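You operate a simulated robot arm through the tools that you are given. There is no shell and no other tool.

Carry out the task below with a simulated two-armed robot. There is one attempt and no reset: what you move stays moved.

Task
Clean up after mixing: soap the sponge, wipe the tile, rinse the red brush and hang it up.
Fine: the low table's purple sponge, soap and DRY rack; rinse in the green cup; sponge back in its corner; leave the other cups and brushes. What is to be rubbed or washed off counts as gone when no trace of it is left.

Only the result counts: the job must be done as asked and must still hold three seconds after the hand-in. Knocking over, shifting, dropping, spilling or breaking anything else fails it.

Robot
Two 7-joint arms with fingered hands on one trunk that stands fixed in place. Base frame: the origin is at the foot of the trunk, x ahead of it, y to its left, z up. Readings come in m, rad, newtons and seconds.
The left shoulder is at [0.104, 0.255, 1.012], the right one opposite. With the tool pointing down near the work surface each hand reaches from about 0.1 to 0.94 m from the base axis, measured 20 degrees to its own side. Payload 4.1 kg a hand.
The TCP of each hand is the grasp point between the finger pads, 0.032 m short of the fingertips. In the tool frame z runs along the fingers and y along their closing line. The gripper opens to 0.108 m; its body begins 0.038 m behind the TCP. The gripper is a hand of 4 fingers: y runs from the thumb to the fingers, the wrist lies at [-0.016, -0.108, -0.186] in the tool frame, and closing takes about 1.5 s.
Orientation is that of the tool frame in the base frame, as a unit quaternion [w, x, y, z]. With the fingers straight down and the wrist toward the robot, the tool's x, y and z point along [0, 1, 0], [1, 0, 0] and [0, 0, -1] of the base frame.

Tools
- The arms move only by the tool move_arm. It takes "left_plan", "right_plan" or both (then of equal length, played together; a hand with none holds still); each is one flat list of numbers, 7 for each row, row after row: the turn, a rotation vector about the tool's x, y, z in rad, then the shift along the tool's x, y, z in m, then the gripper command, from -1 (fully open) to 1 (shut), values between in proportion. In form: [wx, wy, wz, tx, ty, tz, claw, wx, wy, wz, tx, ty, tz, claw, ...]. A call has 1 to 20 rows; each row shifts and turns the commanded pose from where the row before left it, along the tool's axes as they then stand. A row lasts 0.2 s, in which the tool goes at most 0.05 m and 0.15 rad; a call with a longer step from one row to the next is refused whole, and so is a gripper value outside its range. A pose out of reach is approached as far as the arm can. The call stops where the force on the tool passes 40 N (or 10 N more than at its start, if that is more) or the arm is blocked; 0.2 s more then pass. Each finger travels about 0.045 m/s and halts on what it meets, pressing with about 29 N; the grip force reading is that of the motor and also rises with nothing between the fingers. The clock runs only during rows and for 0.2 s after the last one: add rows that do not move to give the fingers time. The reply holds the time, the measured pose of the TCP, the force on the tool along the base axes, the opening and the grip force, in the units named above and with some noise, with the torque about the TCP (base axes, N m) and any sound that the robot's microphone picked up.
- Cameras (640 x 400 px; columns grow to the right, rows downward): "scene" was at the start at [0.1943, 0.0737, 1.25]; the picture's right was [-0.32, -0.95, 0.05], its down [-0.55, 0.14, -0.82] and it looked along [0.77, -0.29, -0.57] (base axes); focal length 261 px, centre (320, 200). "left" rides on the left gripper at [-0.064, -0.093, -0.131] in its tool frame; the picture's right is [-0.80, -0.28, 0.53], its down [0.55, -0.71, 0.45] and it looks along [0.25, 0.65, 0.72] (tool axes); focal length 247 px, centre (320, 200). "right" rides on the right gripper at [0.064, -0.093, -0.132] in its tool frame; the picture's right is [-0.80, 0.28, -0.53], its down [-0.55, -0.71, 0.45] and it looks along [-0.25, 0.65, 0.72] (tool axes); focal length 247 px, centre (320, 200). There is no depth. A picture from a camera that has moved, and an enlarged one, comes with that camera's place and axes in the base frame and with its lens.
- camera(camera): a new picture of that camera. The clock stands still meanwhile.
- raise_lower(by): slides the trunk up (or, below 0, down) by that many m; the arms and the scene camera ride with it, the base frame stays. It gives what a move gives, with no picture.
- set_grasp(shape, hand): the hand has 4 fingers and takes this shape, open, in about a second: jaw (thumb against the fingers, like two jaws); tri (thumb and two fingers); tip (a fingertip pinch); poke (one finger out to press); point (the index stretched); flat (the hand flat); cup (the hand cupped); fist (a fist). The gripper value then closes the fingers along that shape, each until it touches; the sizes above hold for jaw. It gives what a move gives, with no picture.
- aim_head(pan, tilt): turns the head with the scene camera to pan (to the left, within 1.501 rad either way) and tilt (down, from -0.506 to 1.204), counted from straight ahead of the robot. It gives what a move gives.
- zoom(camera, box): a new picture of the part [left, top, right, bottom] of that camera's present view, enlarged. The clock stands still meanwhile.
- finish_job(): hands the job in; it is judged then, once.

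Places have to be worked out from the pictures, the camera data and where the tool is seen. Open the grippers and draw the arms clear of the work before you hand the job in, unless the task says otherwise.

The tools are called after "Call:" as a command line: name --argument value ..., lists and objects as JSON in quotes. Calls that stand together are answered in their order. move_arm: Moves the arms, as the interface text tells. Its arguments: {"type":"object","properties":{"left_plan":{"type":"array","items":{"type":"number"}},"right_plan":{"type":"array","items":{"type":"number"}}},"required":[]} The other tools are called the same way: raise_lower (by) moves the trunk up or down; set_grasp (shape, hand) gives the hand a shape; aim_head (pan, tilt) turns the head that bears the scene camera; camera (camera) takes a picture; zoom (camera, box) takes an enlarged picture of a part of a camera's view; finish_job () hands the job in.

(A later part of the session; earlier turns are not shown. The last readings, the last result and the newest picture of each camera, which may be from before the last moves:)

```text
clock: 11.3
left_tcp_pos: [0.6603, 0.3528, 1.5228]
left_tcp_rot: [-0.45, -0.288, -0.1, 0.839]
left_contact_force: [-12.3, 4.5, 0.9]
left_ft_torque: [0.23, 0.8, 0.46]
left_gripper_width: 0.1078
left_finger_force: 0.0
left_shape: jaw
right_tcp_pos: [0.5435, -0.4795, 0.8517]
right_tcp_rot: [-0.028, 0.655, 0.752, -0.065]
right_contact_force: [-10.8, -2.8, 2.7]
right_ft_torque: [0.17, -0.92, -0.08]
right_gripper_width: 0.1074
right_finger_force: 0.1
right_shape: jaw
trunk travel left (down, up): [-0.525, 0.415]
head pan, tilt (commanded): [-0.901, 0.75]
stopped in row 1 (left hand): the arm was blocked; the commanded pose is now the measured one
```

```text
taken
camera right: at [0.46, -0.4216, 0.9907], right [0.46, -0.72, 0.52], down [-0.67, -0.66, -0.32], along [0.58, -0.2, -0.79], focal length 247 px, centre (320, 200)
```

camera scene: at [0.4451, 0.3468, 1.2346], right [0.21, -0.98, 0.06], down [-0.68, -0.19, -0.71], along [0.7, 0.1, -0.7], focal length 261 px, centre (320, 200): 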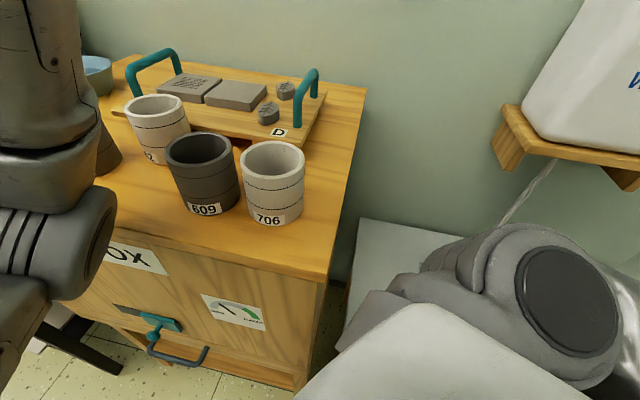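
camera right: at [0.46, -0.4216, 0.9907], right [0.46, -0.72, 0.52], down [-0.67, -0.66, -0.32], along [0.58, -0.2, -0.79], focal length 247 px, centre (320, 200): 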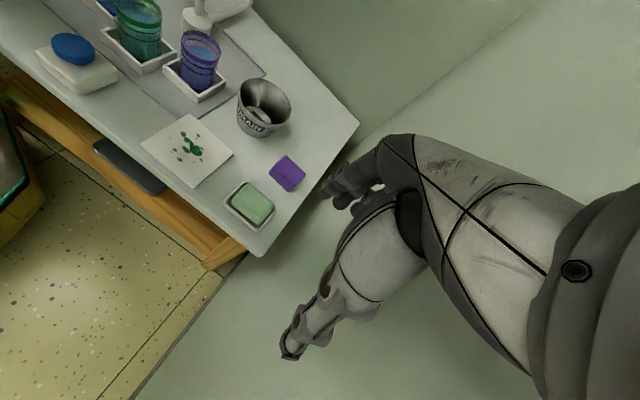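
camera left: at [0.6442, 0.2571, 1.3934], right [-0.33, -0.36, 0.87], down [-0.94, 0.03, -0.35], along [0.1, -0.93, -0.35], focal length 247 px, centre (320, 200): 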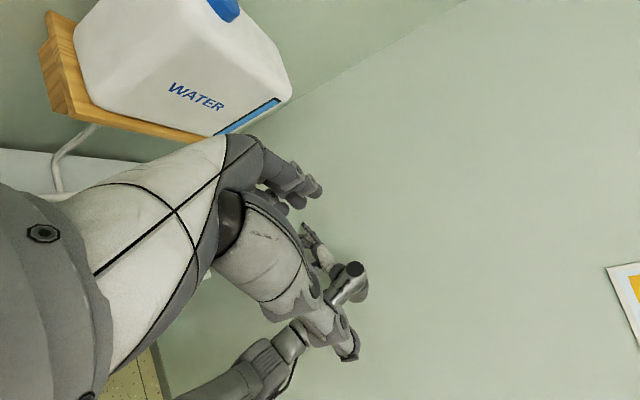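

The right hand is off the wall now (force about 11 N only). I wait briefly to see whether the body comes back.

Call:
aim_head --pan -0.9 --tilt 0.75

Call:
camera --camera "scene"

Call:
camera --camera "right"

Call:
camera --camera "left"

```text
clock: 11.9
left_tcp_pos: [0.5372, 0.1016, 1.4763]
left_tcp_rot: [-0.352, -0.453, -0.317, 0.755]
left_contact_force: [-25.6, 24.3, 38.7]
left_ft_torque: [3.53, 0.11, 2.56]
left_gripper_width: 0.1078
left_finger_force: 0.1
left_shape: jaw
right_tcp_pos: [0.4696, -0.4979, 0.7899]
right_tcp_rot: [-0.069, 0.683, 0.72, -0.101]
right_contact_force: [-1.7, -1.9, -0.6]
right_ft_torque: [0.09, -0.02, -0.04]
right_gripper_width: 0.1081
right_finger_force: 0.1
right_shape: jaw
trunk travel left (down, up): [-0.525, 0.415]
head pan, tilt (commanded): [-0.901, 0.75]
```

```text
taken
camera scene: at [0.4603, 0.3034, 1.2318], right [0.3, -0.95, 0.06], down [-0.67, -0.25, -0.7], along [0.68, 0.17, -0.71], focal length 261 px, centre (320, 200)
```

scene: 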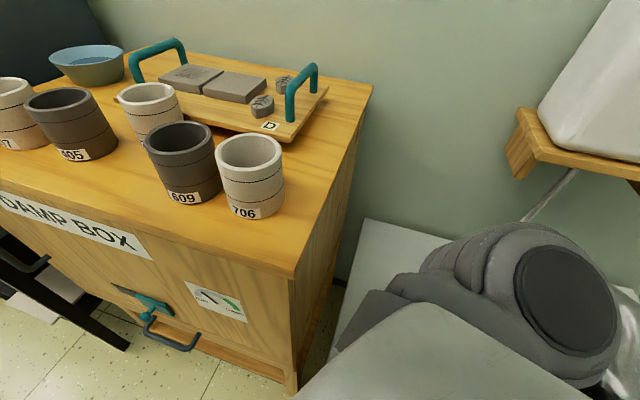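

```text
taken
camera right: at [0.4072, -0.4331, 0.9364], right [0.45, -0.76, 0.48], down [-0.76, -0.6, -0.24], along [0.47, -0.25, -0.84], focal length 247 px, centre (320, 200)
```

right: 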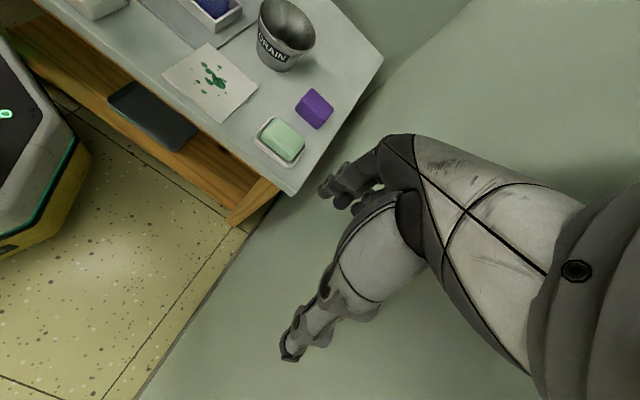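

```text
taken
camera left: at [0.5433, 0.2738, 1.4987], right [-0.21, -0.07, 0.98], down [-0.97, -0.1, -0.21], along [0.12, -0.99, -0.05], focal length 247 px, centre (320, 200)
```

left: 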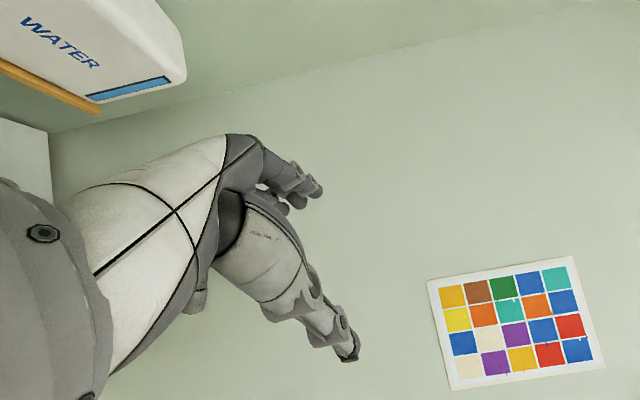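

The body is now turned far left and near the table; the left hand seems to touch the head. I wait once more to see whether the base is static or returning.

Call:
aim_head --pan -1.4 --tilt 0.95

Call:
camera --camera "scene"

Call:
camera --camera "right"

Call:
camera --camera "left"

```text
clock: 12.8
left_tcp_pos: [0.6311, 0.1126, 1.4453]
left_tcp_rot: [-0.428, -0.559, -0.396, 0.589]
left_contact_force: [51.2, -13.2, -78.6]
left_ft_torque: [-4.65, 0.33, -3.18]
left_gripper_width: 0.1067
left_finger_force: 0.0
left_shape: jaw
right_tcp_pos: [0.4563, -0.5099, 0.8294]
right_tcp_rot: [-0.064, 0.682, 0.717, -0.131]
right_contact_force: [20.7, 41.3, 3.4]
right_ft_torque: [-5.29, 2.56, -0.12]
right_gripper_width: 0.1077
right_finger_force: 0.1
right_shape: jaw
trunk travel left (down, up): [-0.525, 0.415]
head pan, tilt (commanded): [-1.4, 0.949]
```

```text
taken
camera scene: at [0.4788, 0.2787, 1.2199], right [-0.27, -0.95, 0.12], down [-0.81, 0.16, -0.57], along [0.52, -0.25, -0.81], focal length 261 px, centre (320, 200)
```

scene: 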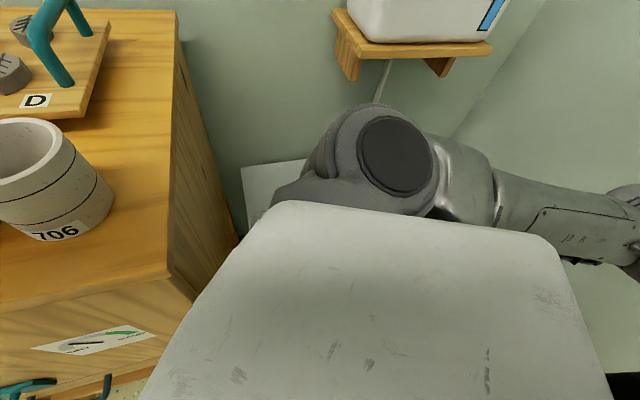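

```text
taken
camera right: at [0.3982, -0.4366, 0.9755], right [0.47, -0.73, 0.5], down [-0.76, -0.62, -0.19], along [0.45, -0.3, -0.84], focal length 247 px, centre (320, 200)
```

right: 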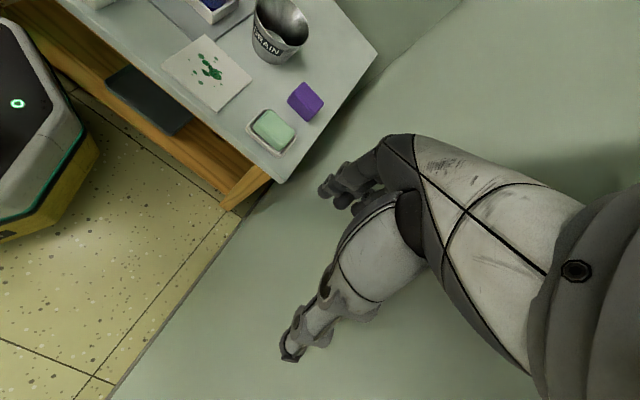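

```text
taken
camera left: at [0.5864, 0.2698, 1.501], right [-0.43, -0.36, 0.82], down [-0.82, -0.23, -0.53], along [0.38, -0.9, -0.2], focal length 247 px, centre (320, 200)
```

left: 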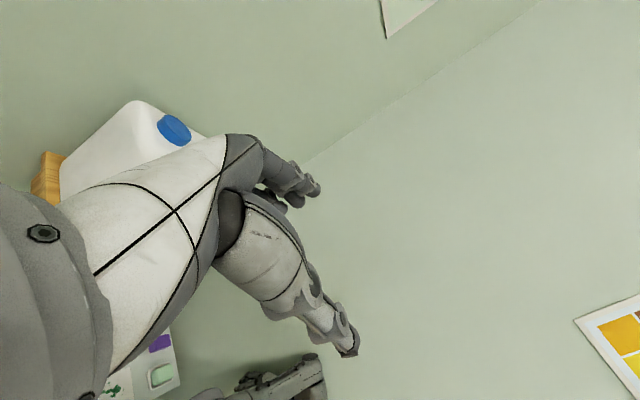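

Both hands are in contact now (left at the head, right on the wall). I command the left hand forward from the head and the right hand away from the wall in small steps.

Call:
move_arm --left_plan '[0, 0, 0, -0.002, 0.019, -0.038, -1, 0, 0, 0, -0.002, 0.019, -0.038, -1, 0, 0, 0, 0, 0, 0, -1]' --right_plan '[0, 0, 0, 0.04, 0, 0, -1, 0, 0, 0, 0.04, 0, 0, -1, 0, 0, 0, 0, 0, 0, -1]'

Call:
camera --camera "right"

Call:
camera --camera "scene"

```text
clock: 13.0
left_tcp_pos: [0.2216, 0.049, 1.5834]
left_tcp_rot: [-0.218, -0.652, -0.131, 0.715]
left_contact_force: [-91.1, -7.5, -39.7]
left_ft_torque: [-1.39, 4.15, 3.97]
left_gripper_width: 0.1072
left_finger_force: 0.1
left_shape: jaw
right_tcp_pos: [0.0692, -0.4089, 0.902]
right_tcp_rot: [-0.18, 0.592, 0.571, -0.54]
right_contact_force: [10.2, -1.5, 1.9]
right_ft_torque: [0.16, 0.22, -0.35]
right_gripper_width: 0.1076
right_finger_force: 0.0
right_shape: jaw
trunk travel left (down, up): [-0.525, 0.415]
head pan, tilt (commanded): [-1.4, 0.949]
stopped in row 1 (right hand): the force on the tool passed its limit at 92 N (the readings are from after the stop); the commanded pose is now the measured one
```

```text
taken
camera right: at [0.1186, -0.2748, 0.9975], right [0.77, -0.56, 0.3], down [-0.59, -0.46, 0.66], along [-0.23, -0.69, -0.68], focal length 247 px, centre (320, 200)
```

right: 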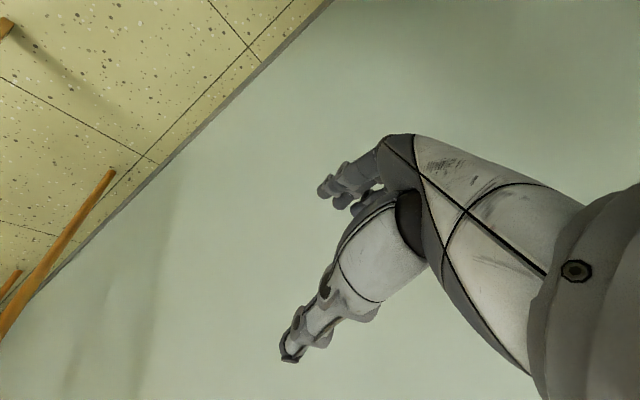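

```text
taken
camera scene: at [0.5433, 0.3397, 1.2129], right [-0.35, -0.91, 0.23], down [-0.82, 0.17, -0.55], along [0.46, -0.38, -0.8], focal length 261 px, centre (320, 200)
```

scene: 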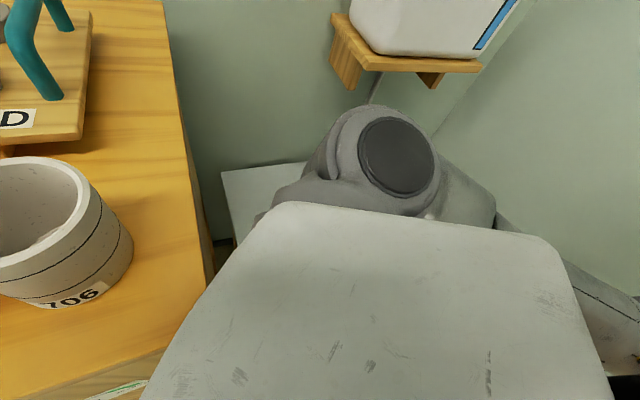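

Both arms jumped violently again; any command now seems to trigger big swings. I wait for it to settle and check the state before doing anything further.

Call:
aim_head --pan -1.4 --tilt 0.95

Call:
aim_head --pan -1.2 --tilt 0.8

Call:
camera --camera "scene"

Call:
camera --camera "right"

Call:
camera --camera "left"

```text
clock: 13.6
left_tcp_pos: [-0.0951, -0.2733, 1.4549]
left_tcp_rot: [0.139, 0.816, -0.008, -0.561]
left_contact_force: [2.8, -5.2, -9.3]
left_ft_torque: [-0.17, 0.65, -0.43]
left_gripper_width: 0.1079
left_finger_force: 0.1
left_shape: jaw
right_tcp_pos: [-0.4494, -0.3906, 0.6785]
right_tcp_rot: [-0.316, 0.829, 0.391, -0.245]
right_contact_force: [-16.4, -1.9, -6.0]
right_ft_torque: [0.14, -0.15, -0.62]
right_gripper_width: 0.108
right_finger_force: 0.0
right_shape: jaw
trunk travel left (down, up): [-0.525, 0.415]
head pan, tilt (commanded): [-1.4, 0.949]
```

```text
clock: 14.4
left_tcp_pos: [-0.0579, -0.224, 1.4749]
left_tcp_rot: [0.1, 0.751, 0.01, -0.652]
left_contact_force: [4.7, -3.6, -1.2]
left_ft_torque: [-0.01, 0.08, -0.37]
left_gripper_width: 0.1077
left_finger_force: 0.0
left_shape: jaw
right_tcp_pos: [-0.554, -0.4511, 0.6612]
right_tcp_rot: [-0.212, 0.937, 0.266, -0.081]
right_contact_force: [1.5, -1.0, 9.1]
right_ft_torque: [-0.11, 0.04, -0.01]
right_gripper_width: 0.1076
right_finger_force: 0.1
right_shape: jaw
trunk travel left (down, up): [-0.525, 0.415]
head pan, tilt (commanded): [-1.201, 0.799]
```

```text
taken
camera scene: at [0.1354, -0.0636, 1.231], right [-0.93, -0.37, 0.04], down [-0.29, 0.67, -0.69], along [0.23, -0.65, -0.72], focal length 261 px, centre (320, 200)
```

scene: 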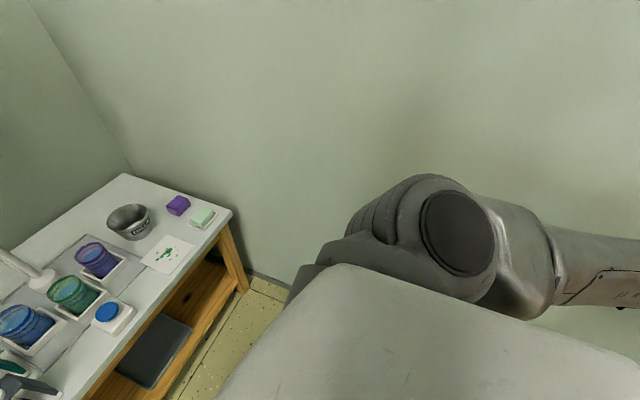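

```text
taken
camera right: at [-0.5087, -0.3938, 0.8176], right [-0.4, -0.83, 0.38], down [-0.91, 0.41, -0.07], along [-0.1, -0.38, -0.92], focal length 247 px, centre (320, 200)
```

right: 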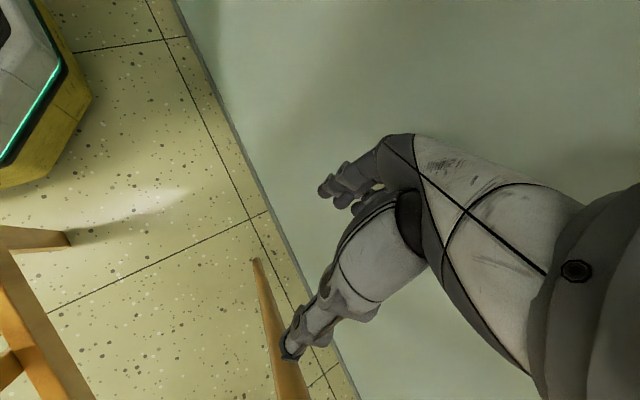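

```text
taken
camera left: at [0.0482, -0.1041, 1.5436], right [-0.68, 0.28, 0.68], down [-0.46, 0.55, -0.69], along [-0.57, -0.78, -0.25], focal length 247 px, centre (320, 200)
```

left: 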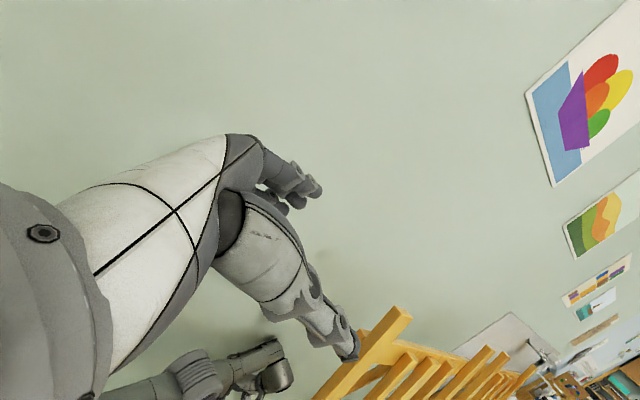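

Remarkably the body has swung back near its proper place, and the table's things still stand. I wait until all is at rest.

Call:
aim_head --pan -1.2 --tilt 0.8

Call:
aim_head --pan -1.2 --tilt 0.8

Call:
aim_head --pan -0.45 --tilt 0.75

Call:
camera --camera "scene"

Call:
camera --camera "right"

Call:
camera --camera "left"

```text
clock: 15.0
left_tcp_pos: [-0.0873, -0.2314, 1.463]
left_tcp_rot: [0.095, 0.753, 0.014, -0.651]
left_contact_force: [0.1, 0.6, 0.9]
left_ft_torque: [0.01, 0.02, -0.04]
left_gripper_width: 0.108
left_finger_force: 0.0
left_shape: jaw
right_tcp_pos: [-0.5784, -0.455, 0.6359]
right_tcp_rot: [-0.206, 0.938, 0.273, -0.053]
right_contact_force: [-0.6, 0.1, 0.7]
right_ft_torque: [-0.03, 0.04, -0.01]
right_gripper_width: 0.1077
right_finger_force: 0.0
right_shape: jaw
trunk travel left (down, up): [-0.525, 0.415]
head pan, tilt (commanded): [-1.201, 0.799]
```

```text
clock: 15.6
left_tcp_pos: [-0.1105, -0.2302, 1.4644]
left_tcp_rot: [0.096, 0.76, 0.008, -0.643]
left_contact_force: [-0.2, 0.0, -0.5]
left_ft_torque: [0.03, -0.02, 0.04]
left_gripper_width: 0.1081
left_finger_force: 0.0
left_shape: jaw
right_tcp_pos: [-0.5882, -0.4549, 0.6312]
right_tcp_rot: [-0.207, 0.94, 0.266, -0.054]
right_contact_force: [-0.8, -0.4, -0.5]
right_ft_torque: [-0.04, 0.0, -0.02]
right_gripper_width: 0.1078
right_finger_force: 0.0
right_shape: jaw
trunk travel left (down, up): [-0.525, 0.415]
head pan, tilt (commanded): [-1.201, 0.799]
```

```text
clock: 16.7
left_tcp_pos: [-0.0852, -0.2587, 1.457]
left_tcp_rot: [0.165, 0.777, 0.06, -0.605]
left_contact_force: [32.1, 29.1, 48.2]
left_ft_torque: [0.89, -3.61, 2.6]
left_gripper_width: 0.1071
left_finger_force: 0.0
left_shape: jaw
right_tcp_pos: [-0.5616, -0.4529, 0.6872]
right_tcp_rot: [-0.068, 0.951, 0.3, 0.03]
right_contact_force: [68.7, -16.6, 45.6]
right_ft_torque: [-0.27, 4.46, 1.69]
right_gripper_width: 0.108
right_finger_force: 0.0
right_shape: jaw
trunk travel left (down, up): [-0.525, 0.415]
head pan, tilt (commanded): [-0.45, 0.75]
```

```text
taken
camera scene: at [0.1159, -0.0342, 1.2363], right [-0.42, -0.91, -0.01], down [-0.61, 0.29, -0.74], along [0.67, -0.3, -0.68], focal length 261 px, centre (320, 200)
```

scene: 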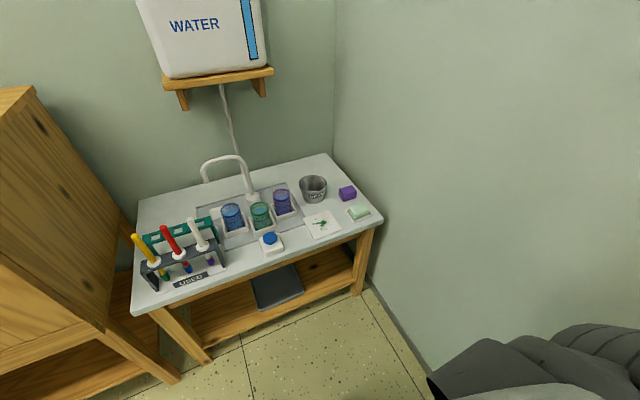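

```text
taken
camera right: at [-0.564, -0.3612, 0.8349], right [-0.5, -0.76, 0.42], down [-0.85, 0.33, -0.42], along [0.18, -0.56, -0.81], focal length 247 px, centre (320, 200)
```

right: 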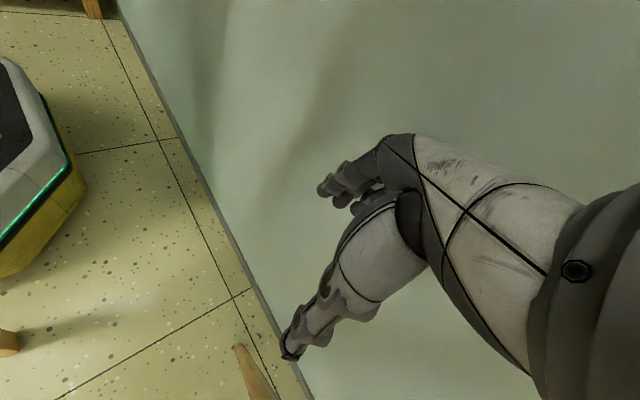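

```text
taken
camera left: at [-0.0083, -0.1221, 1.5298], right [-0.78, 0.18, 0.6], down [-0.47, 0.46, -0.75], along [-0.41, -0.87, -0.27], focal length 247 px, centre (320, 200)
```

left: 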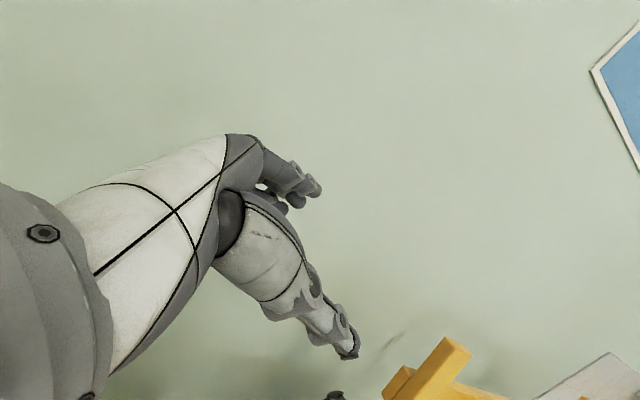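

The table is untouched (red brush still at about [0.65, 0.136]). The body is near its proper place; I wait without moving anything until forces vanish.

Call:
aim_head --pan -0.45 --tilt 0.75

Call:
aim_head --pan -0.45 --tilt 0.75

Call:
camera --camera "scene"

Call:
camera --camera "right"

Call:
camera --camera "left"

```text
clock: 17.3
left_tcp_pos: [-0.098, -0.2378, 1.4633]
left_tcp_rot: [0.094, 0.758, 0.01, -0.646]
left_contact_force: [1.9, -1.1, -0.1]
left_ft_torque: [0.0, 0.03, -0.07]
left_gripper_width: 0.108
left_finger_force: 0.0
left_shape: jaw
right_tcp_pos: [-0.5833, -0.4591, 0.6336]
right_tcp_rot: [-0.208, 0.939, 0.27, -0.056]
right_contact_force: [1.0, 1.0, 0.6]
right_ft_torque: [0.02, 0.02, 0.01]
right_gripper_width: 0.108
right_finger_force: 0.0
right_shape: jaw
trunk travel left (down, up): [-0.525, 0.415]
head pan, tilt (commanded): [-0.45, 0.75]
```

```text
clock: 17.9
left_tcp_pos: [-0.1216, -0.217, 1.4666]
left_tcp_rot: [0.098, 0.763, 0.0, -0.639]
left_contact_force: [-2.8, 2.3, -0.2]
left_ft_torque: [-0.02, 0.0, 0.21]
left_gripper_width: 0.108
left_finger_force: 0.0
left_shape: jaw
right_tcp_pos: [-0.5937, -0.4484, 0.6318]
right_tcp_rot: [-0.202, 0.941, 0.267, -0.053]
right_contact_force: [-1.1, 1.3, -1.6]
right_ft_torque: [-0.11, -0.09, -0.06]
right_gripper_width: 0.1079
right_finger_force: 0.1
right_shape: jaw
trunk travel left (down, up): [-0.525, 0.415]
head pan, tilt (commanded): [-0.45, 0.75]
```

```text
taken
camera scene: at [0.1139, -0.0275, 1.2366], right [-0.44, -0.9, 0.0], down [-0.61, 0.29, -0.74], along [0.66, -0.33, -0.67], focal length 261 px, centre (320, 200)
```

scene: 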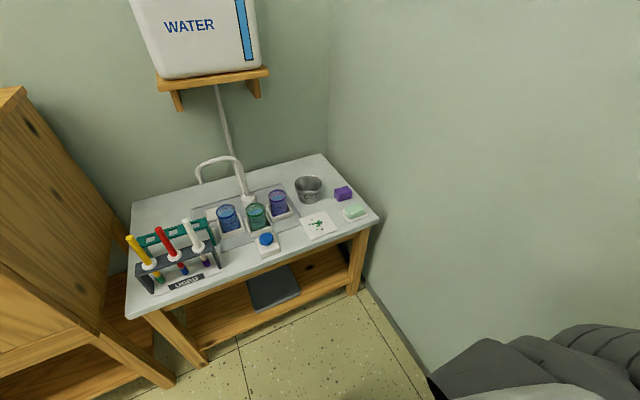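

```text
taken
camera right: at [-0.5561, -0.3903, 0.7902], right [-0.43, -0.83, 0.36], down [-0.9, 0.42, -0.12], along [-0.05, -0.38, -0.92], focal length 247 px, centre (320, 200)
```

right: 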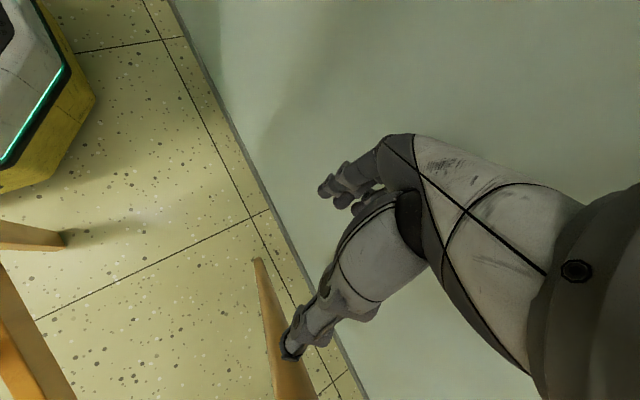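

```text
taken
camera left: at [-0.0178, -0.0992, 1.5369], right [-0.7, 0.3, 0.65], down [-0.42, 0.56, -0.71], along [-0.57, -0.78, -0.26], focal length 247 px, centre (320, 200)
```

left: 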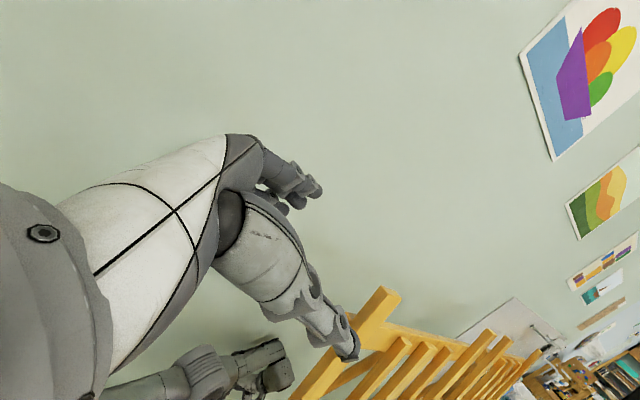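

The body is upright and straight again at its place. I issue one holding row to reset the commands to the measured poses.

Call:
move_arm --left_plan '[0, 0, 0, 0, 0, 0, -1]' --right_plan '[0, 0, 0, 0, 0, 0, -1]'

Call:
camera --camera "scene"

Call:
camera --camera "left"

Call:
camera --camera "right"

```text
clock: 18.1
left_tcp_pos: [-0.0623, -0.2394, 1.4883]
left_tcp_rot: [0.149, 0.751, 0.039, -0.642]
left_contact_force: [-21.0, 12.6, 19.3]
left_ft_torque: [0.64, -1.35, 1.52]
left_gripper_width: 0.1069
left_finger_force: 0.1
left_shape: jaw
right_tcp_pos: [-0.5542, -0.4499, 0.6723]
right_tcp_rot: [-0.118, 0.959, 0.255, 0.048]
right_contact_force: [0.0, 0.5, -2.9]
right_ft_torque: [0.09, 0.04, 0.01]
right_gripper_width: 0.1082
right_finger_force: 0.1
right_shape: jaw
trunk travel left (down, up): [-0.525, 0.415]
head pan, tilt (commanded): [-0.45, 0.75]
stopped in row 1 (right hand): the force on the tool passed its limit at 102 N (the readings are from after the stop); the commanded pose is now the measured one
```

```text
taken
camera scene: at [0.1344, -0.0469, 1.2337], right [-0.44, -0.9, 0.0], down [-0.62, 0.3, -0.72], along [0.65, -0.31, -0.69], focal length 261 px, centre (320, 200)
```

scene: 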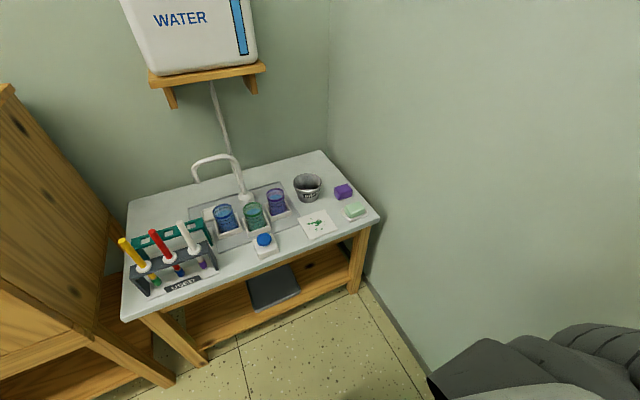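

```text
taken
camera left: at [0.0286, -0.1079, 1.553], right [-0.72, 0.23, 0.66], down [-0.51, 0.48, -0.72], along [-0.48, -0.85, -0.22], focal length 247 px, centre (320, 200)
```

left: 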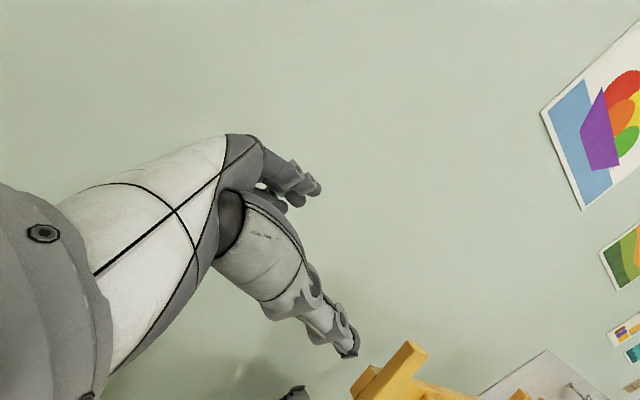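

```text
taken
camera right: at [-0.5486, -0.3743, 0.8276], right [-0.56, -0.75, 0.34], down [-0.81, 0.44, -0.37], along [0.13, -0.48, -0.86], focal length 247 px, centre (320, 200)
```

right: 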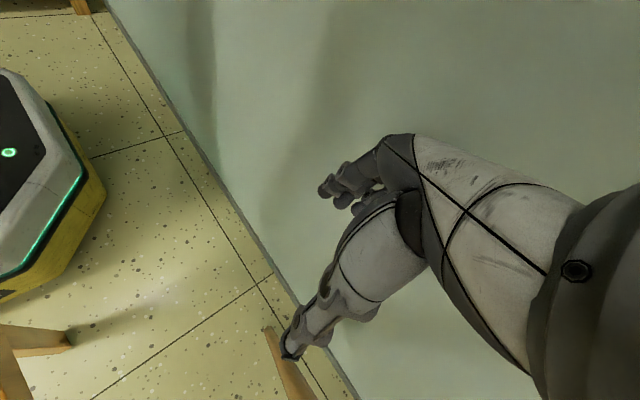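

The hold caused a momentary spike but only small motion. I repeat the hold once to see whether it is now stable.

Call:
move_arm --left_plan '[0, 0, 0, 0, 0, 0, -1, 0, 0, 0, 0, 0, 0, -1]' --right_plan '[0, 0, 0, 0, 0, 0, -1, 0, 0, 0, 0, 0, 0, -1]'

Call:
camera --camera "scene"

```text
clock: 18.4
left_tcp_pos: [-0.1064, -0.2231, 1.4793]
left_tcp_rot: [0.131, 0.763, 0.018, -0.632]
left_contact_force: [0.3, -0.6, 0.0]
left_ft_torque: [-0.01, 0.0, 0.01]
left_gripper_width: 0.1078
left_finger_force: 0.0
left_shape: jaw
right_tcp_pos: [-0.5615, -0.4466, 0.6702]
right_tcp_rot: [-0.114, 0.958, 0.258, 0.051]
right_contact_force: [0.8, -0.4, -0.6]
right_ft_torque: [0.0, -0.07, -0.01]
right_gripper_width: 0.1079
right_finger_force: 0.1
right_shape: jaw
trunk travel left (down, up): [-0.525, 0.415]
head pan, tilt (commanded): [-0.45, 0.75]
stopped in row 1 (left hand): the arm was blocked; the commanded pose is now the measured one
```

```text
taken
camera scene: at [0.1201, -0.0411, 1.2352], right [-0.44, -0.9, 0.0], down [-0.61, 0.3, -0.73], along [0.66, -0.32, -0.68], focal length 261 px, centre (320, 200)
```

scene: 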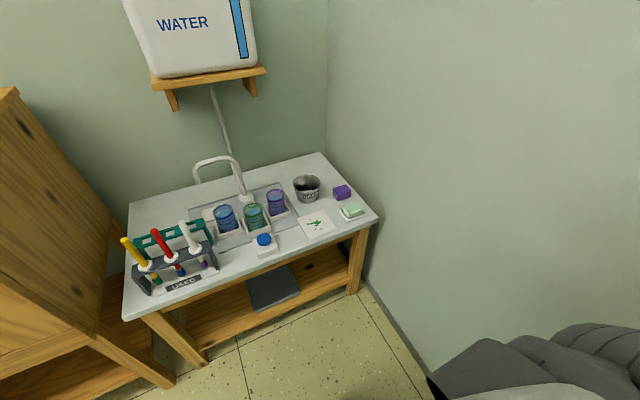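

Much calmer now. One more hold to see if a call completes normally.

Call:
move_arm --left_plan '[0, 0, 0, 0, 0, 0, -1, 0, 0, 0, 0, 0, 0, -1]' --right_plan '[0, 0, 0, 0, 0, 0, -1, 0, 0, 0, 0, 0, 0, -1]'

```text
clock: 19.1
left_tcp_pos: [-0.102, -0.2215, 1.4811]
left_tcp_rot: [0.131, 0.76, 0.021, -0.636]
left_contact_force: [0.5, 0.4, 0.0]
left_ft_torque: [-0.01, 0.04, -0.04]
left_gripper_width: 0.1078
left_finger_force: 0.1
left_shape: jaw
right_tcp_pos: [-0.5593, -0.446, 0.6723]
right_tcp_rot: [-0.113, 0.958, 0.259, 0.05]
right_contact_force: [0.2, 0.0, 0.4]
right_ft_torque: [0.01, 0.02, -0.02]
right_gripper_width: 0.1082
right_finger_force: 0.0
right_shape: jaw
trunk travel left (down, up): [-0.525, 0.415]
head pan, tilt (commanded): [-0.45, 0.75]
```

Now a call completes normally: control is stable with the body at its place. I first lift the left hand off the head and bring it forward over it, slowly, the right arm holding.

Call:
move_arm --left_plan '[0, 0, 0, -0.02, 0.0035, -0.003, -1, 0, 0, 0, -0.02, 0.0035, -0.003, -1, 0, 0, 0, -0.02, 0.0035, -0.003, -1, 0, 0, 0, 0, 0, 0, -1]'

Call:
camera --camera "left"

Call:
camera --camera "scene"

```text
clock: 20.1
left_tcp_pos: [-0.1016, -0.2181, 1.5434]
left_tcp_rot: [0.132, 0.76, 0.019, -0.636]
left_contact_force: [0.4, 0.2, -0.3]
left_ft_torque: [0.02, -0.01, 0.04]
left_gripper_width: 0.1078
left_finger_force: 0.0
left_shape: jaw
right_tcp_pos: [-0.5585, -0.4462, 0.6738]
right_tcp_rot: [-0.112, 0.958, 0.259, 0.05]
right_contact_force: [0.2, -0.1, 0.3]
right_ft_torque: [-0.01, 0.0, -0.03]
right_gripper_width: 0.1075
right_finger_force: 0.0
right_shape: jaw
trunk travel left (down, up): [-0.525, 0.415]
head pan, tilt (commanded): [-0.45, 0.75]
```

```text
taken
camera left: at [-0.0056, -0.0904, 1.6097], right [-0.72, 0.26, 0.64], down [-0.47, 0.5, -0.73], along [-0.52, -0.82, -0.24], focal length 247 px, centre (320, 200)
```

left: 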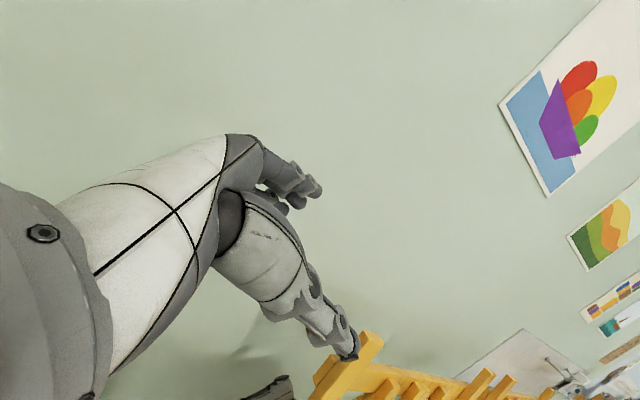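

```text
taken
camera scene: at [0.1228, -0.0355, 1.2351], right [-0.43, -0.9, 0.0], down [-0.61, 0.3, -0.73], along [0.66, -0.32, -0.68], focal length 261 px, centre (320, 200)
```

scene: 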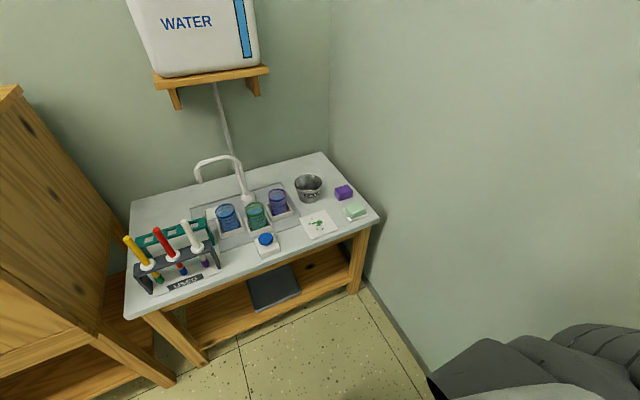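

The left arm now obeys exactly. I bring it forward past the head by 0.25 m.

Call:
move_arm --left_plan '[0, 0, 0, 0.0068, 0.0072, -0.0346, -1, 0, 0, 0, 0.0068, 0.0072, -0.0346, -1, 0, 0, 0, 0.0068, 0.0072, -0.0346, -1, 0, 0, 0, 0.0068, 0.0072, -0.0346, -1, 0, 0, 0, 0.0068, 0.0072, -0.0346, -1, 0, 0, 0, 0.0068, 0.0072, -0.0346, -1, 0, 0, 0, 0.0068, 0.0072, -0.0346, -1, 0, 0, 0, 0, 0, 0, -1]'

Call:
camera --camera "scene"

Call:
camera --camera "left"

```text
clock: 21.9
left_tcp_pos: [0.1491, -0.223, 1.5444]
left_tcp_rot: [0.131, 0.76, 0.02, -0.636]
left_contact_force: [-0.2, -0.9, 0.0]
left_ft_torque: [0.0, -0.02, -0.02]
left_gripper_width: 0.1079
left_finger_force: 0.1
left_shape: jaw
right_tcp_pos: [-0.5601, -0.4464, 0.6725]
right_tcp_rot: [-0.112, 0.958, 0.259, 0.05]
right_contact_force: [0.0, -0.1, 0.1]
right_ft_torque: [0.01, -0.01, 0.0]
right_gripper_width: 0.1078
right_finger_force: 0.0
right_shape: jaw
trunk travel left (down, up): [-0.525, 0.415]
head pan, tilt (commanded): [-0.45, 0.75]
```

```text
taken
camera scene: at [0.1221, -0.0358, 1.2352], right [-0.43, -0.9, 0.0], down [-0.61, 0.3, -0.73], along [0.66, -0.32, -0.68], focal length 261 px, centre (320, 200)
```

scene: 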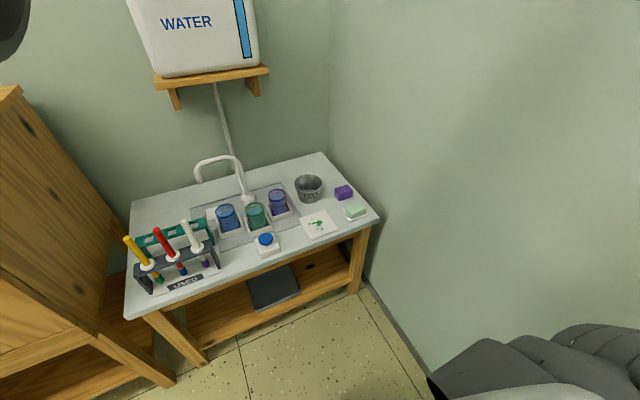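

```text
taken
camera left: at [0.2449, -0.0939, 1.6112], right [-0.72, 0.26, 0.64], down [-0.46, 0.5, -0.73], along [-0.52, -0.82, -0.24], focal length 247 px, centre (320, 200)
```

left: 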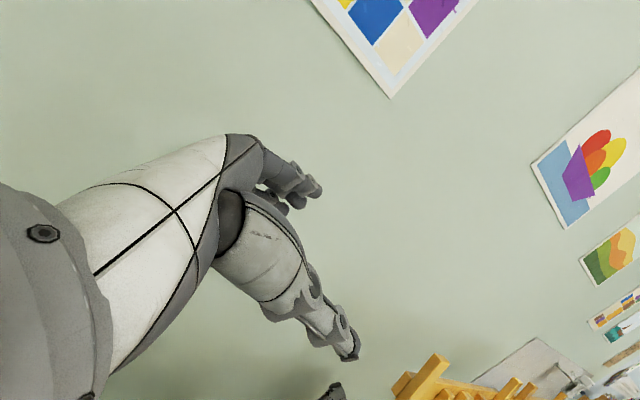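

Good, precise motion and the body stays put. Next I swing the left hand round (wrist forward-left, fingers turning down), first half.

Call:
move_arm --left_plan '[-0.0422, 0.0641, -0.0618, 0.0204, -0.0048, -0.0134, -1, -0.0422, 0.0641, -0.0618, 0.0215, -0.0043, -0.0137, -1, -0.0422, 0.0641, -0.0618, 0.0227, -0.0038, -0.0139, -1, -0.0422, 0.0641, -0.0618, 0.0238, -0.0032, -0.014, -1, -0.0422, 0.0641, -0.0618, 0.0248, -0.0025, -0.0141, -1, -0.0422, 0.0641, -0.0618, 0.0258, -0.0017, -0.014, -1, -0.0422, 0.0641, -0.0618, 0.0268, -0.001, -0.0138, -1, -0.0422, 0.0641, -0.0618, 0.0277, -0.0001, -0.0135, -1, -0.0422, 0.0641, -0.0618, 0.0285, 0.0008, -0.0132, -1, -0.0422, 0.0641, -0.0618, 0.0292, 0.0017, -0.0127, -1]'

Call:
camera --camera "scene"

Call:
camera --camera "left"

```text
clock: 24.1
left_tcp_pos: [0.34, -0.0895, 1.3803]
left_tcp_rot: [0.077, 0.832, 0.413, -0.361]
left_contact_force: [0.2, -1.0, 0.5]
left_ft_torque: [-0.03, 0.01, 0.0]
left_gripper_width: 0.108
left_finger_force: 0.0
left_shape: jaw
right_tcp_pos: [-0.5604, -0.444, 0.674]
right_tcp_rot: [-0.112, 0.958, 0.259, 0.05]
right_contact_force: [0.9, 0.5, 0.0]
right_ft_torque: [0.01, 0.02, -0.02]
right_gripper_width: 0.108
right_finger_force: 0.1
right_shape: jaw
trunk travel left (down, up): [-0.525, 0.415]
head pan, tilt (commanded): [-0.45, 0.75]
```

```text
taken
camera scene: at [0.1227, -0.0351, 1.2351], right [-0.43, -0.9, 0.0], down [-0.61, 0.3, -0.73], along [0.66, -0.32, -0.68], focal length 261 px, centre (320, 200)
```

scene: 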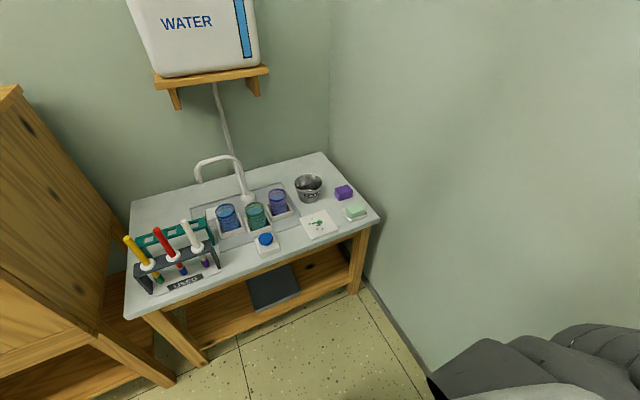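

```text
taken
camera left: at [0.3169, -0.0149, 1.5343], right [-0.81, -0.55, 0.19], down [-0.55, 0.61, -0.57], along [0.19, -0.57, -0.8], focal length 247 px, centre (320, 200)
```

left: 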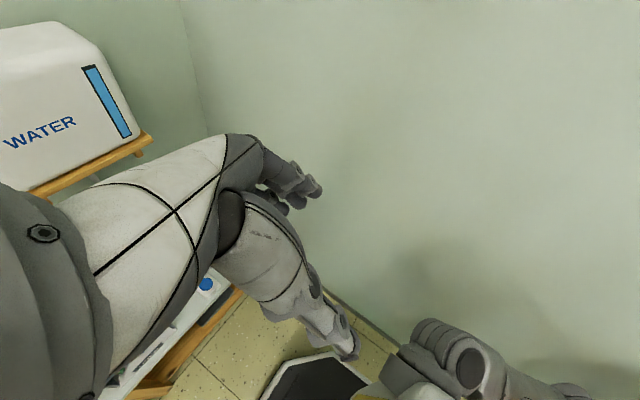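

Exactly as planned. Second half of the swing.

Call:
move_arm --left_plan '[-0.0422, 0.0641, -0.0618, 0.0299, 0.0026, -0.0122, -1, -0.0422, 0.0641, -0.0618, 0.0304, 0.0036, -0.0116, -1, -0.0422, 0.0641, -0.0618, 0.0309, 0.0045, -0.0109, -1, -0.0422, 0.0641, -0.0618, 0.0312, 0.0055, -0.0102, -1, -0.0422, 0.0641, -0.0618, 0.0315, 0.0064, -0.0094, -1, -0.0422, 0.0641, -0.0618, 0.0316, 0.0073, -0.0085, -1, -0.0422, 0.0641, -0.0618, 0.0316, 0.0082, -0.0076, -1, -0.0422, 0.0641, -0.0618, 0.0316, 0.0091, -0.0067, -1, -0.0422, 0.0641, -0.0618, 0.0314, 0.0098, -0.0057, -1, -0.0422, 0.0641, -0.0618, 0.0311, 0.0106, -0.0048, -1, 0, 0, 0, 0, 0, 0, -1]'

Call:
camera --camera "scene"

Call:
camera --camera "left"

```text
clock: 26.4
left_tcp_pos: [0.5124, 0.1831, 1.331]
left_tcp_rot: [0.0, 0.708, 0.706, -0.001]
left_contact_force: [0.3, -0.3, 0.6]
left_ft_torque: [-0.01, 0.01, -0.01]
left_gripper_width: 0.1079
left_finger_force: 0.0
left_shape: jaw
right_tcp_pos: [-0.559, -0.4455, 0.673]
right_tcp_rot: [-0.112, 0.958, 0.258, 0.05]
right_contact_force: [0.2, -0.1, -0.2]
right_ft_torque: [0.01, 0.01, 0.02]
right_gripper_width: 0.108
right_finger_force: 0.0
right_shape: jaw
trunk travel left (down, up): [-0.525, 0.415]
head pan, tilt (commanded): [-0.45, 0.75]
```

```text
taken
camera scene: at [0.1231, -0.0361, 1.2351], right [-0.43, -0.9, 0.0], down [-0.61, 0.3, -0.73], along [0.66, -0.32, -0.68], focal length 261 px, centre (320, 200)
```

scene: 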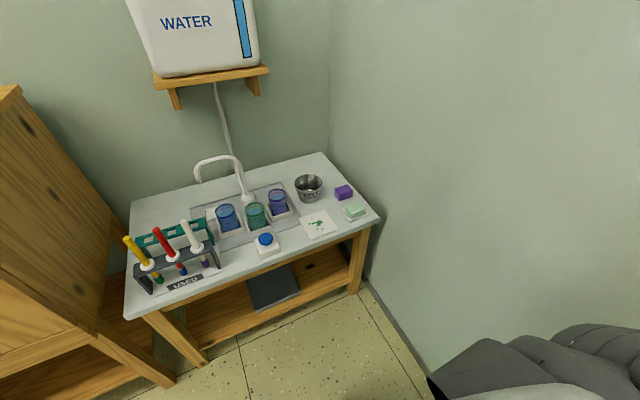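

```text
taken
camera left: at [0.4204, 0.1181, 1.4627], right [-0.28, -0.8, -0.53], down [-0.71, 0.55, -0.45], along [0.65, 0.25, -0.72], focal length 247 px, centre (320, 200)
```

left: 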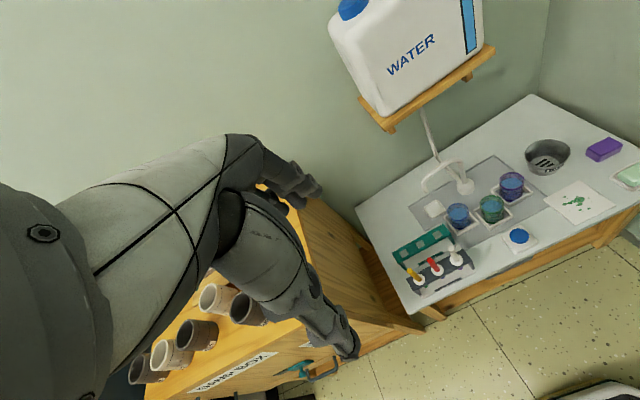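

The left arm is back in front with fingers down, and nothing on the damp box has been disturbed. Now the right arm, which points backward: I draw it slightly inward from the wall first.

Call:
move_arm --right_plan '[0, 0, 0, 0.0137, -0.0088, 0.0039, -1, 0, 0, 0, 0.0137, -0.0088, 0.0039, -1, 0, 0, 0, 0.0137, -0.0088, 0.0039, -1, 0, 0, 0, 0.0137, -0.0088, 0.0039, -1, 0, 0, 0, 0, 0, 0, -1]'

Call:
camera --camera "right"

```text
clock: 27.6
left_tcp_pos: [0.5124, 0.1831, 1.3313]
left_tcp_rot: [0.001, 0.707, 0.707, -0.002]
left_contact_force: [1.7, -0.5, -0.5]
left_ft_torque: [-0.03, 0.03, 0.02]
left_gripper_width: 0.108
left_finger_force: 0.1
left_shape: jaw
right_tcp_pos: [-0.5288, -0.3889, 0.6712]
right_tcp_rot: [-0.112, 0.958, 0.26, 0.049]
right_contact_force: [-0.4, 0.3, 0.3]
right_ft_torque: [0.01, -0.04, 0.02]
right_gripper_width: 0.1079
right_finger_force: 0.0
right_shape: jaw
trunk travel left (down, up): [-0.525, 0.415]
head pan, tilt (commanded): [-0.45, 0.75]
```

```text
taken
camera right: at [-0.5257, -0.3114, 0.827], right [-0.56, -0.75, 0.34], down [-0.81, 0.43, -0.39], along [0.14, -0.49, -0.86], focal length 247 px, centre (320, 200)
```

right: 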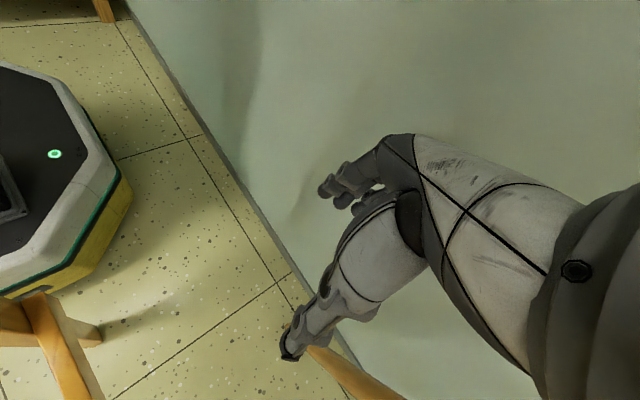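

Works well. I raise the trunk by 0.3 m to give the right arm room to swing down past the side of the body.

Call:
raise_lower --by 0.3

Call:
camera --camera "right"

Call:
camera --camera "scene"

```text
clock: 30.6
left_tcp_pos: [0.5147, 0.1566, 1.6325]
left_tcp_rot: [-0.006, 0.707, 0.707, 0.005]
left_contact_force: [0.3, -1.1, -0.5]
left_ft_torque: [-0.02, -0.03, 0.0]
left_gripper_width: 0.1081
left_finger_force: 0.0
left_shape: jaw
right_tcp_pos: [-0.5254, -0.406, 0.9617]
right_tcp_rot: [-0.119, 0.956, 0.262, 0.054]
right_contact_force: [0.2, -0.7, -0.5]
right_ft_torque: [0.04, 0.0, -0.01]
right_gripper_width: 0.1082
right_finger_force: 0.0
right_shape: jaw
trunk travel left (down, up): [-0.825, 0.115]
head pan, tilt (commanded): [-0.45, 0.75]
```

```text
taken
camera right: at [-0.5227, -0.3316, 1.118], right [-0.56, -0.76, 0.32], down [-0.81, 0.44, -0.38], along [0.15, -0.48, -0.86], focal length 247 px, centre (320, 200)
```

right: 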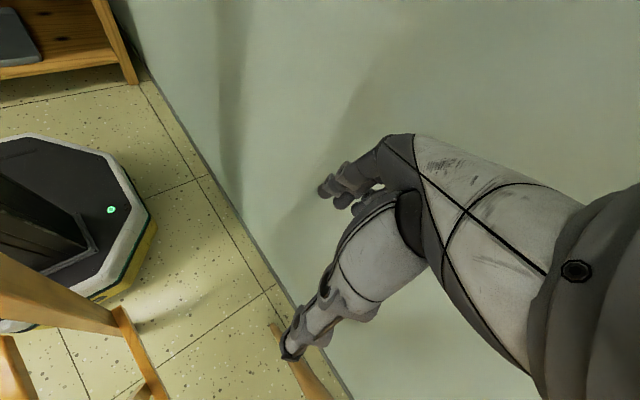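

```text
taken
camera scene: at [0.125, -0.0606, 1.5339], right [-0.43, -0.9, -0.02], down [-0.62, 0.31, -0.73], along [0.66, -0.3, -0.69], focal length 261 px, centre (320, 200)
```

scene: 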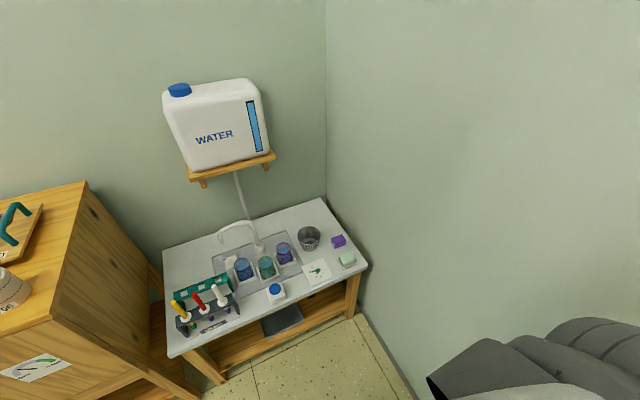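

The trunk is up and the arms rode along. Now I swing the right arm down (fingers kept pointing down) along an arc about its shoulder, a first few steps.

Call:
move_arm --right_plan '[0, 0, 0, 0.0012, 0.0075, 0.0222, -1, 0, 0, 0, 0.0012, 0.0075, 0.0222, -1, 0, 0, 0, 0.0026, 0.0083, 0.0219, -1, 0, 0, 0, 0.0026, 0.0083, 0.0219, -1, 0, 0, 0, 0.004, 0.0089, 0.0214, -1, 0, 0, 0, 0.004, 0.0089, 0.0214, -1, 0, 0, 0, 0.0053, 0.0095, 0.0208, -1, 0, 0, 0, 0.0053, 0.0095, 0.0208, -1, 0, 0, 0, 0.0066, 0.0101, 0.0202, -1, 0, 0, 0, 0.0066, 0.0101, 0.0202, -1, 0, 0, 0, 0, 0, 0, -1]'

Call:
camera --camera "right"

Call:
camera --camera "scene"

```text
clock: 33.0
left_tcp_pos: [0.5139, 0.1808, 1.6303]
left_tcp_rot: [0.0, 0.707, 0.707, -0.001]
left_contact_force: [0.1, 0.0, -0.2]
left_ft_torque: [0.0, -0.01, 0.01]
left_gripper_width: 0.108
left_finger_force: 0.1
left_shape: jaw
right_tcp_pos: [-0.4398, -0.3915, 0.7554]
right_tcp_rot: [-0.112, 0.958, 0.259, 0.049]
right_contact_force: [0.4, -0.2, 0.1]
right_ft_torque: [0.02, 0.04, -0.01]
right_gripper_width: 0.1078
right_finger_force: 0.1
right_shape: jaw
trunk travel left (down, up): [-0.825, 0.115]
head pan, tilt (commanded): [-0.45, 0.75]
```

```text
taken
camera right: at [-0.4366, -0.3155, 0.9104], right [-0.56, -0.75, 0.34], down [-0.81, 0.44, -0.38], along [0.14, -0.49, -0.86], focal length 247 px, centre (320, 200)
```

right: 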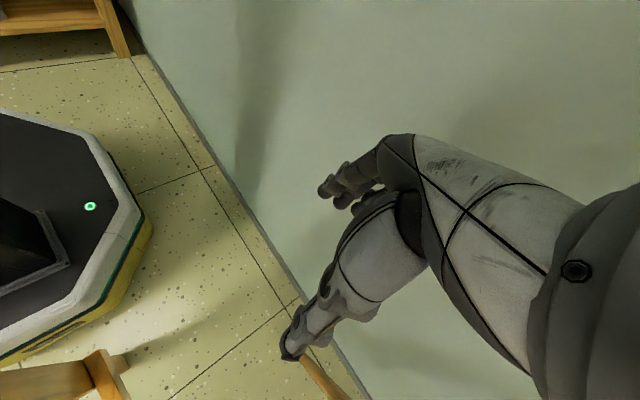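

```text
taken
camera scene: at [0.1236, -0.0368, 1.5347], right [-0.44, -0.9, 0.0], down [-0.61, 0.3, -0.73], along [0.66, -0.32, -0.68], focal length 261 px, centre (320, 200)
```

scene: 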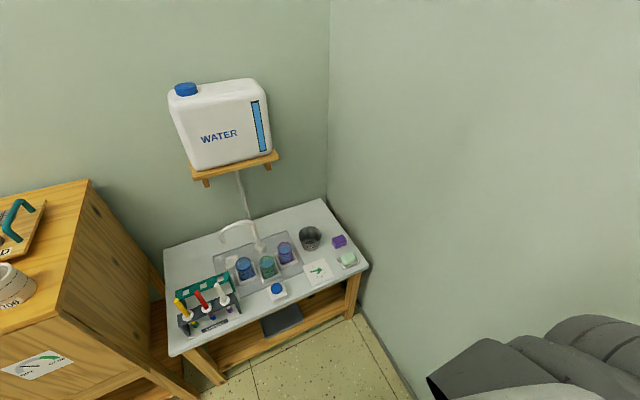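

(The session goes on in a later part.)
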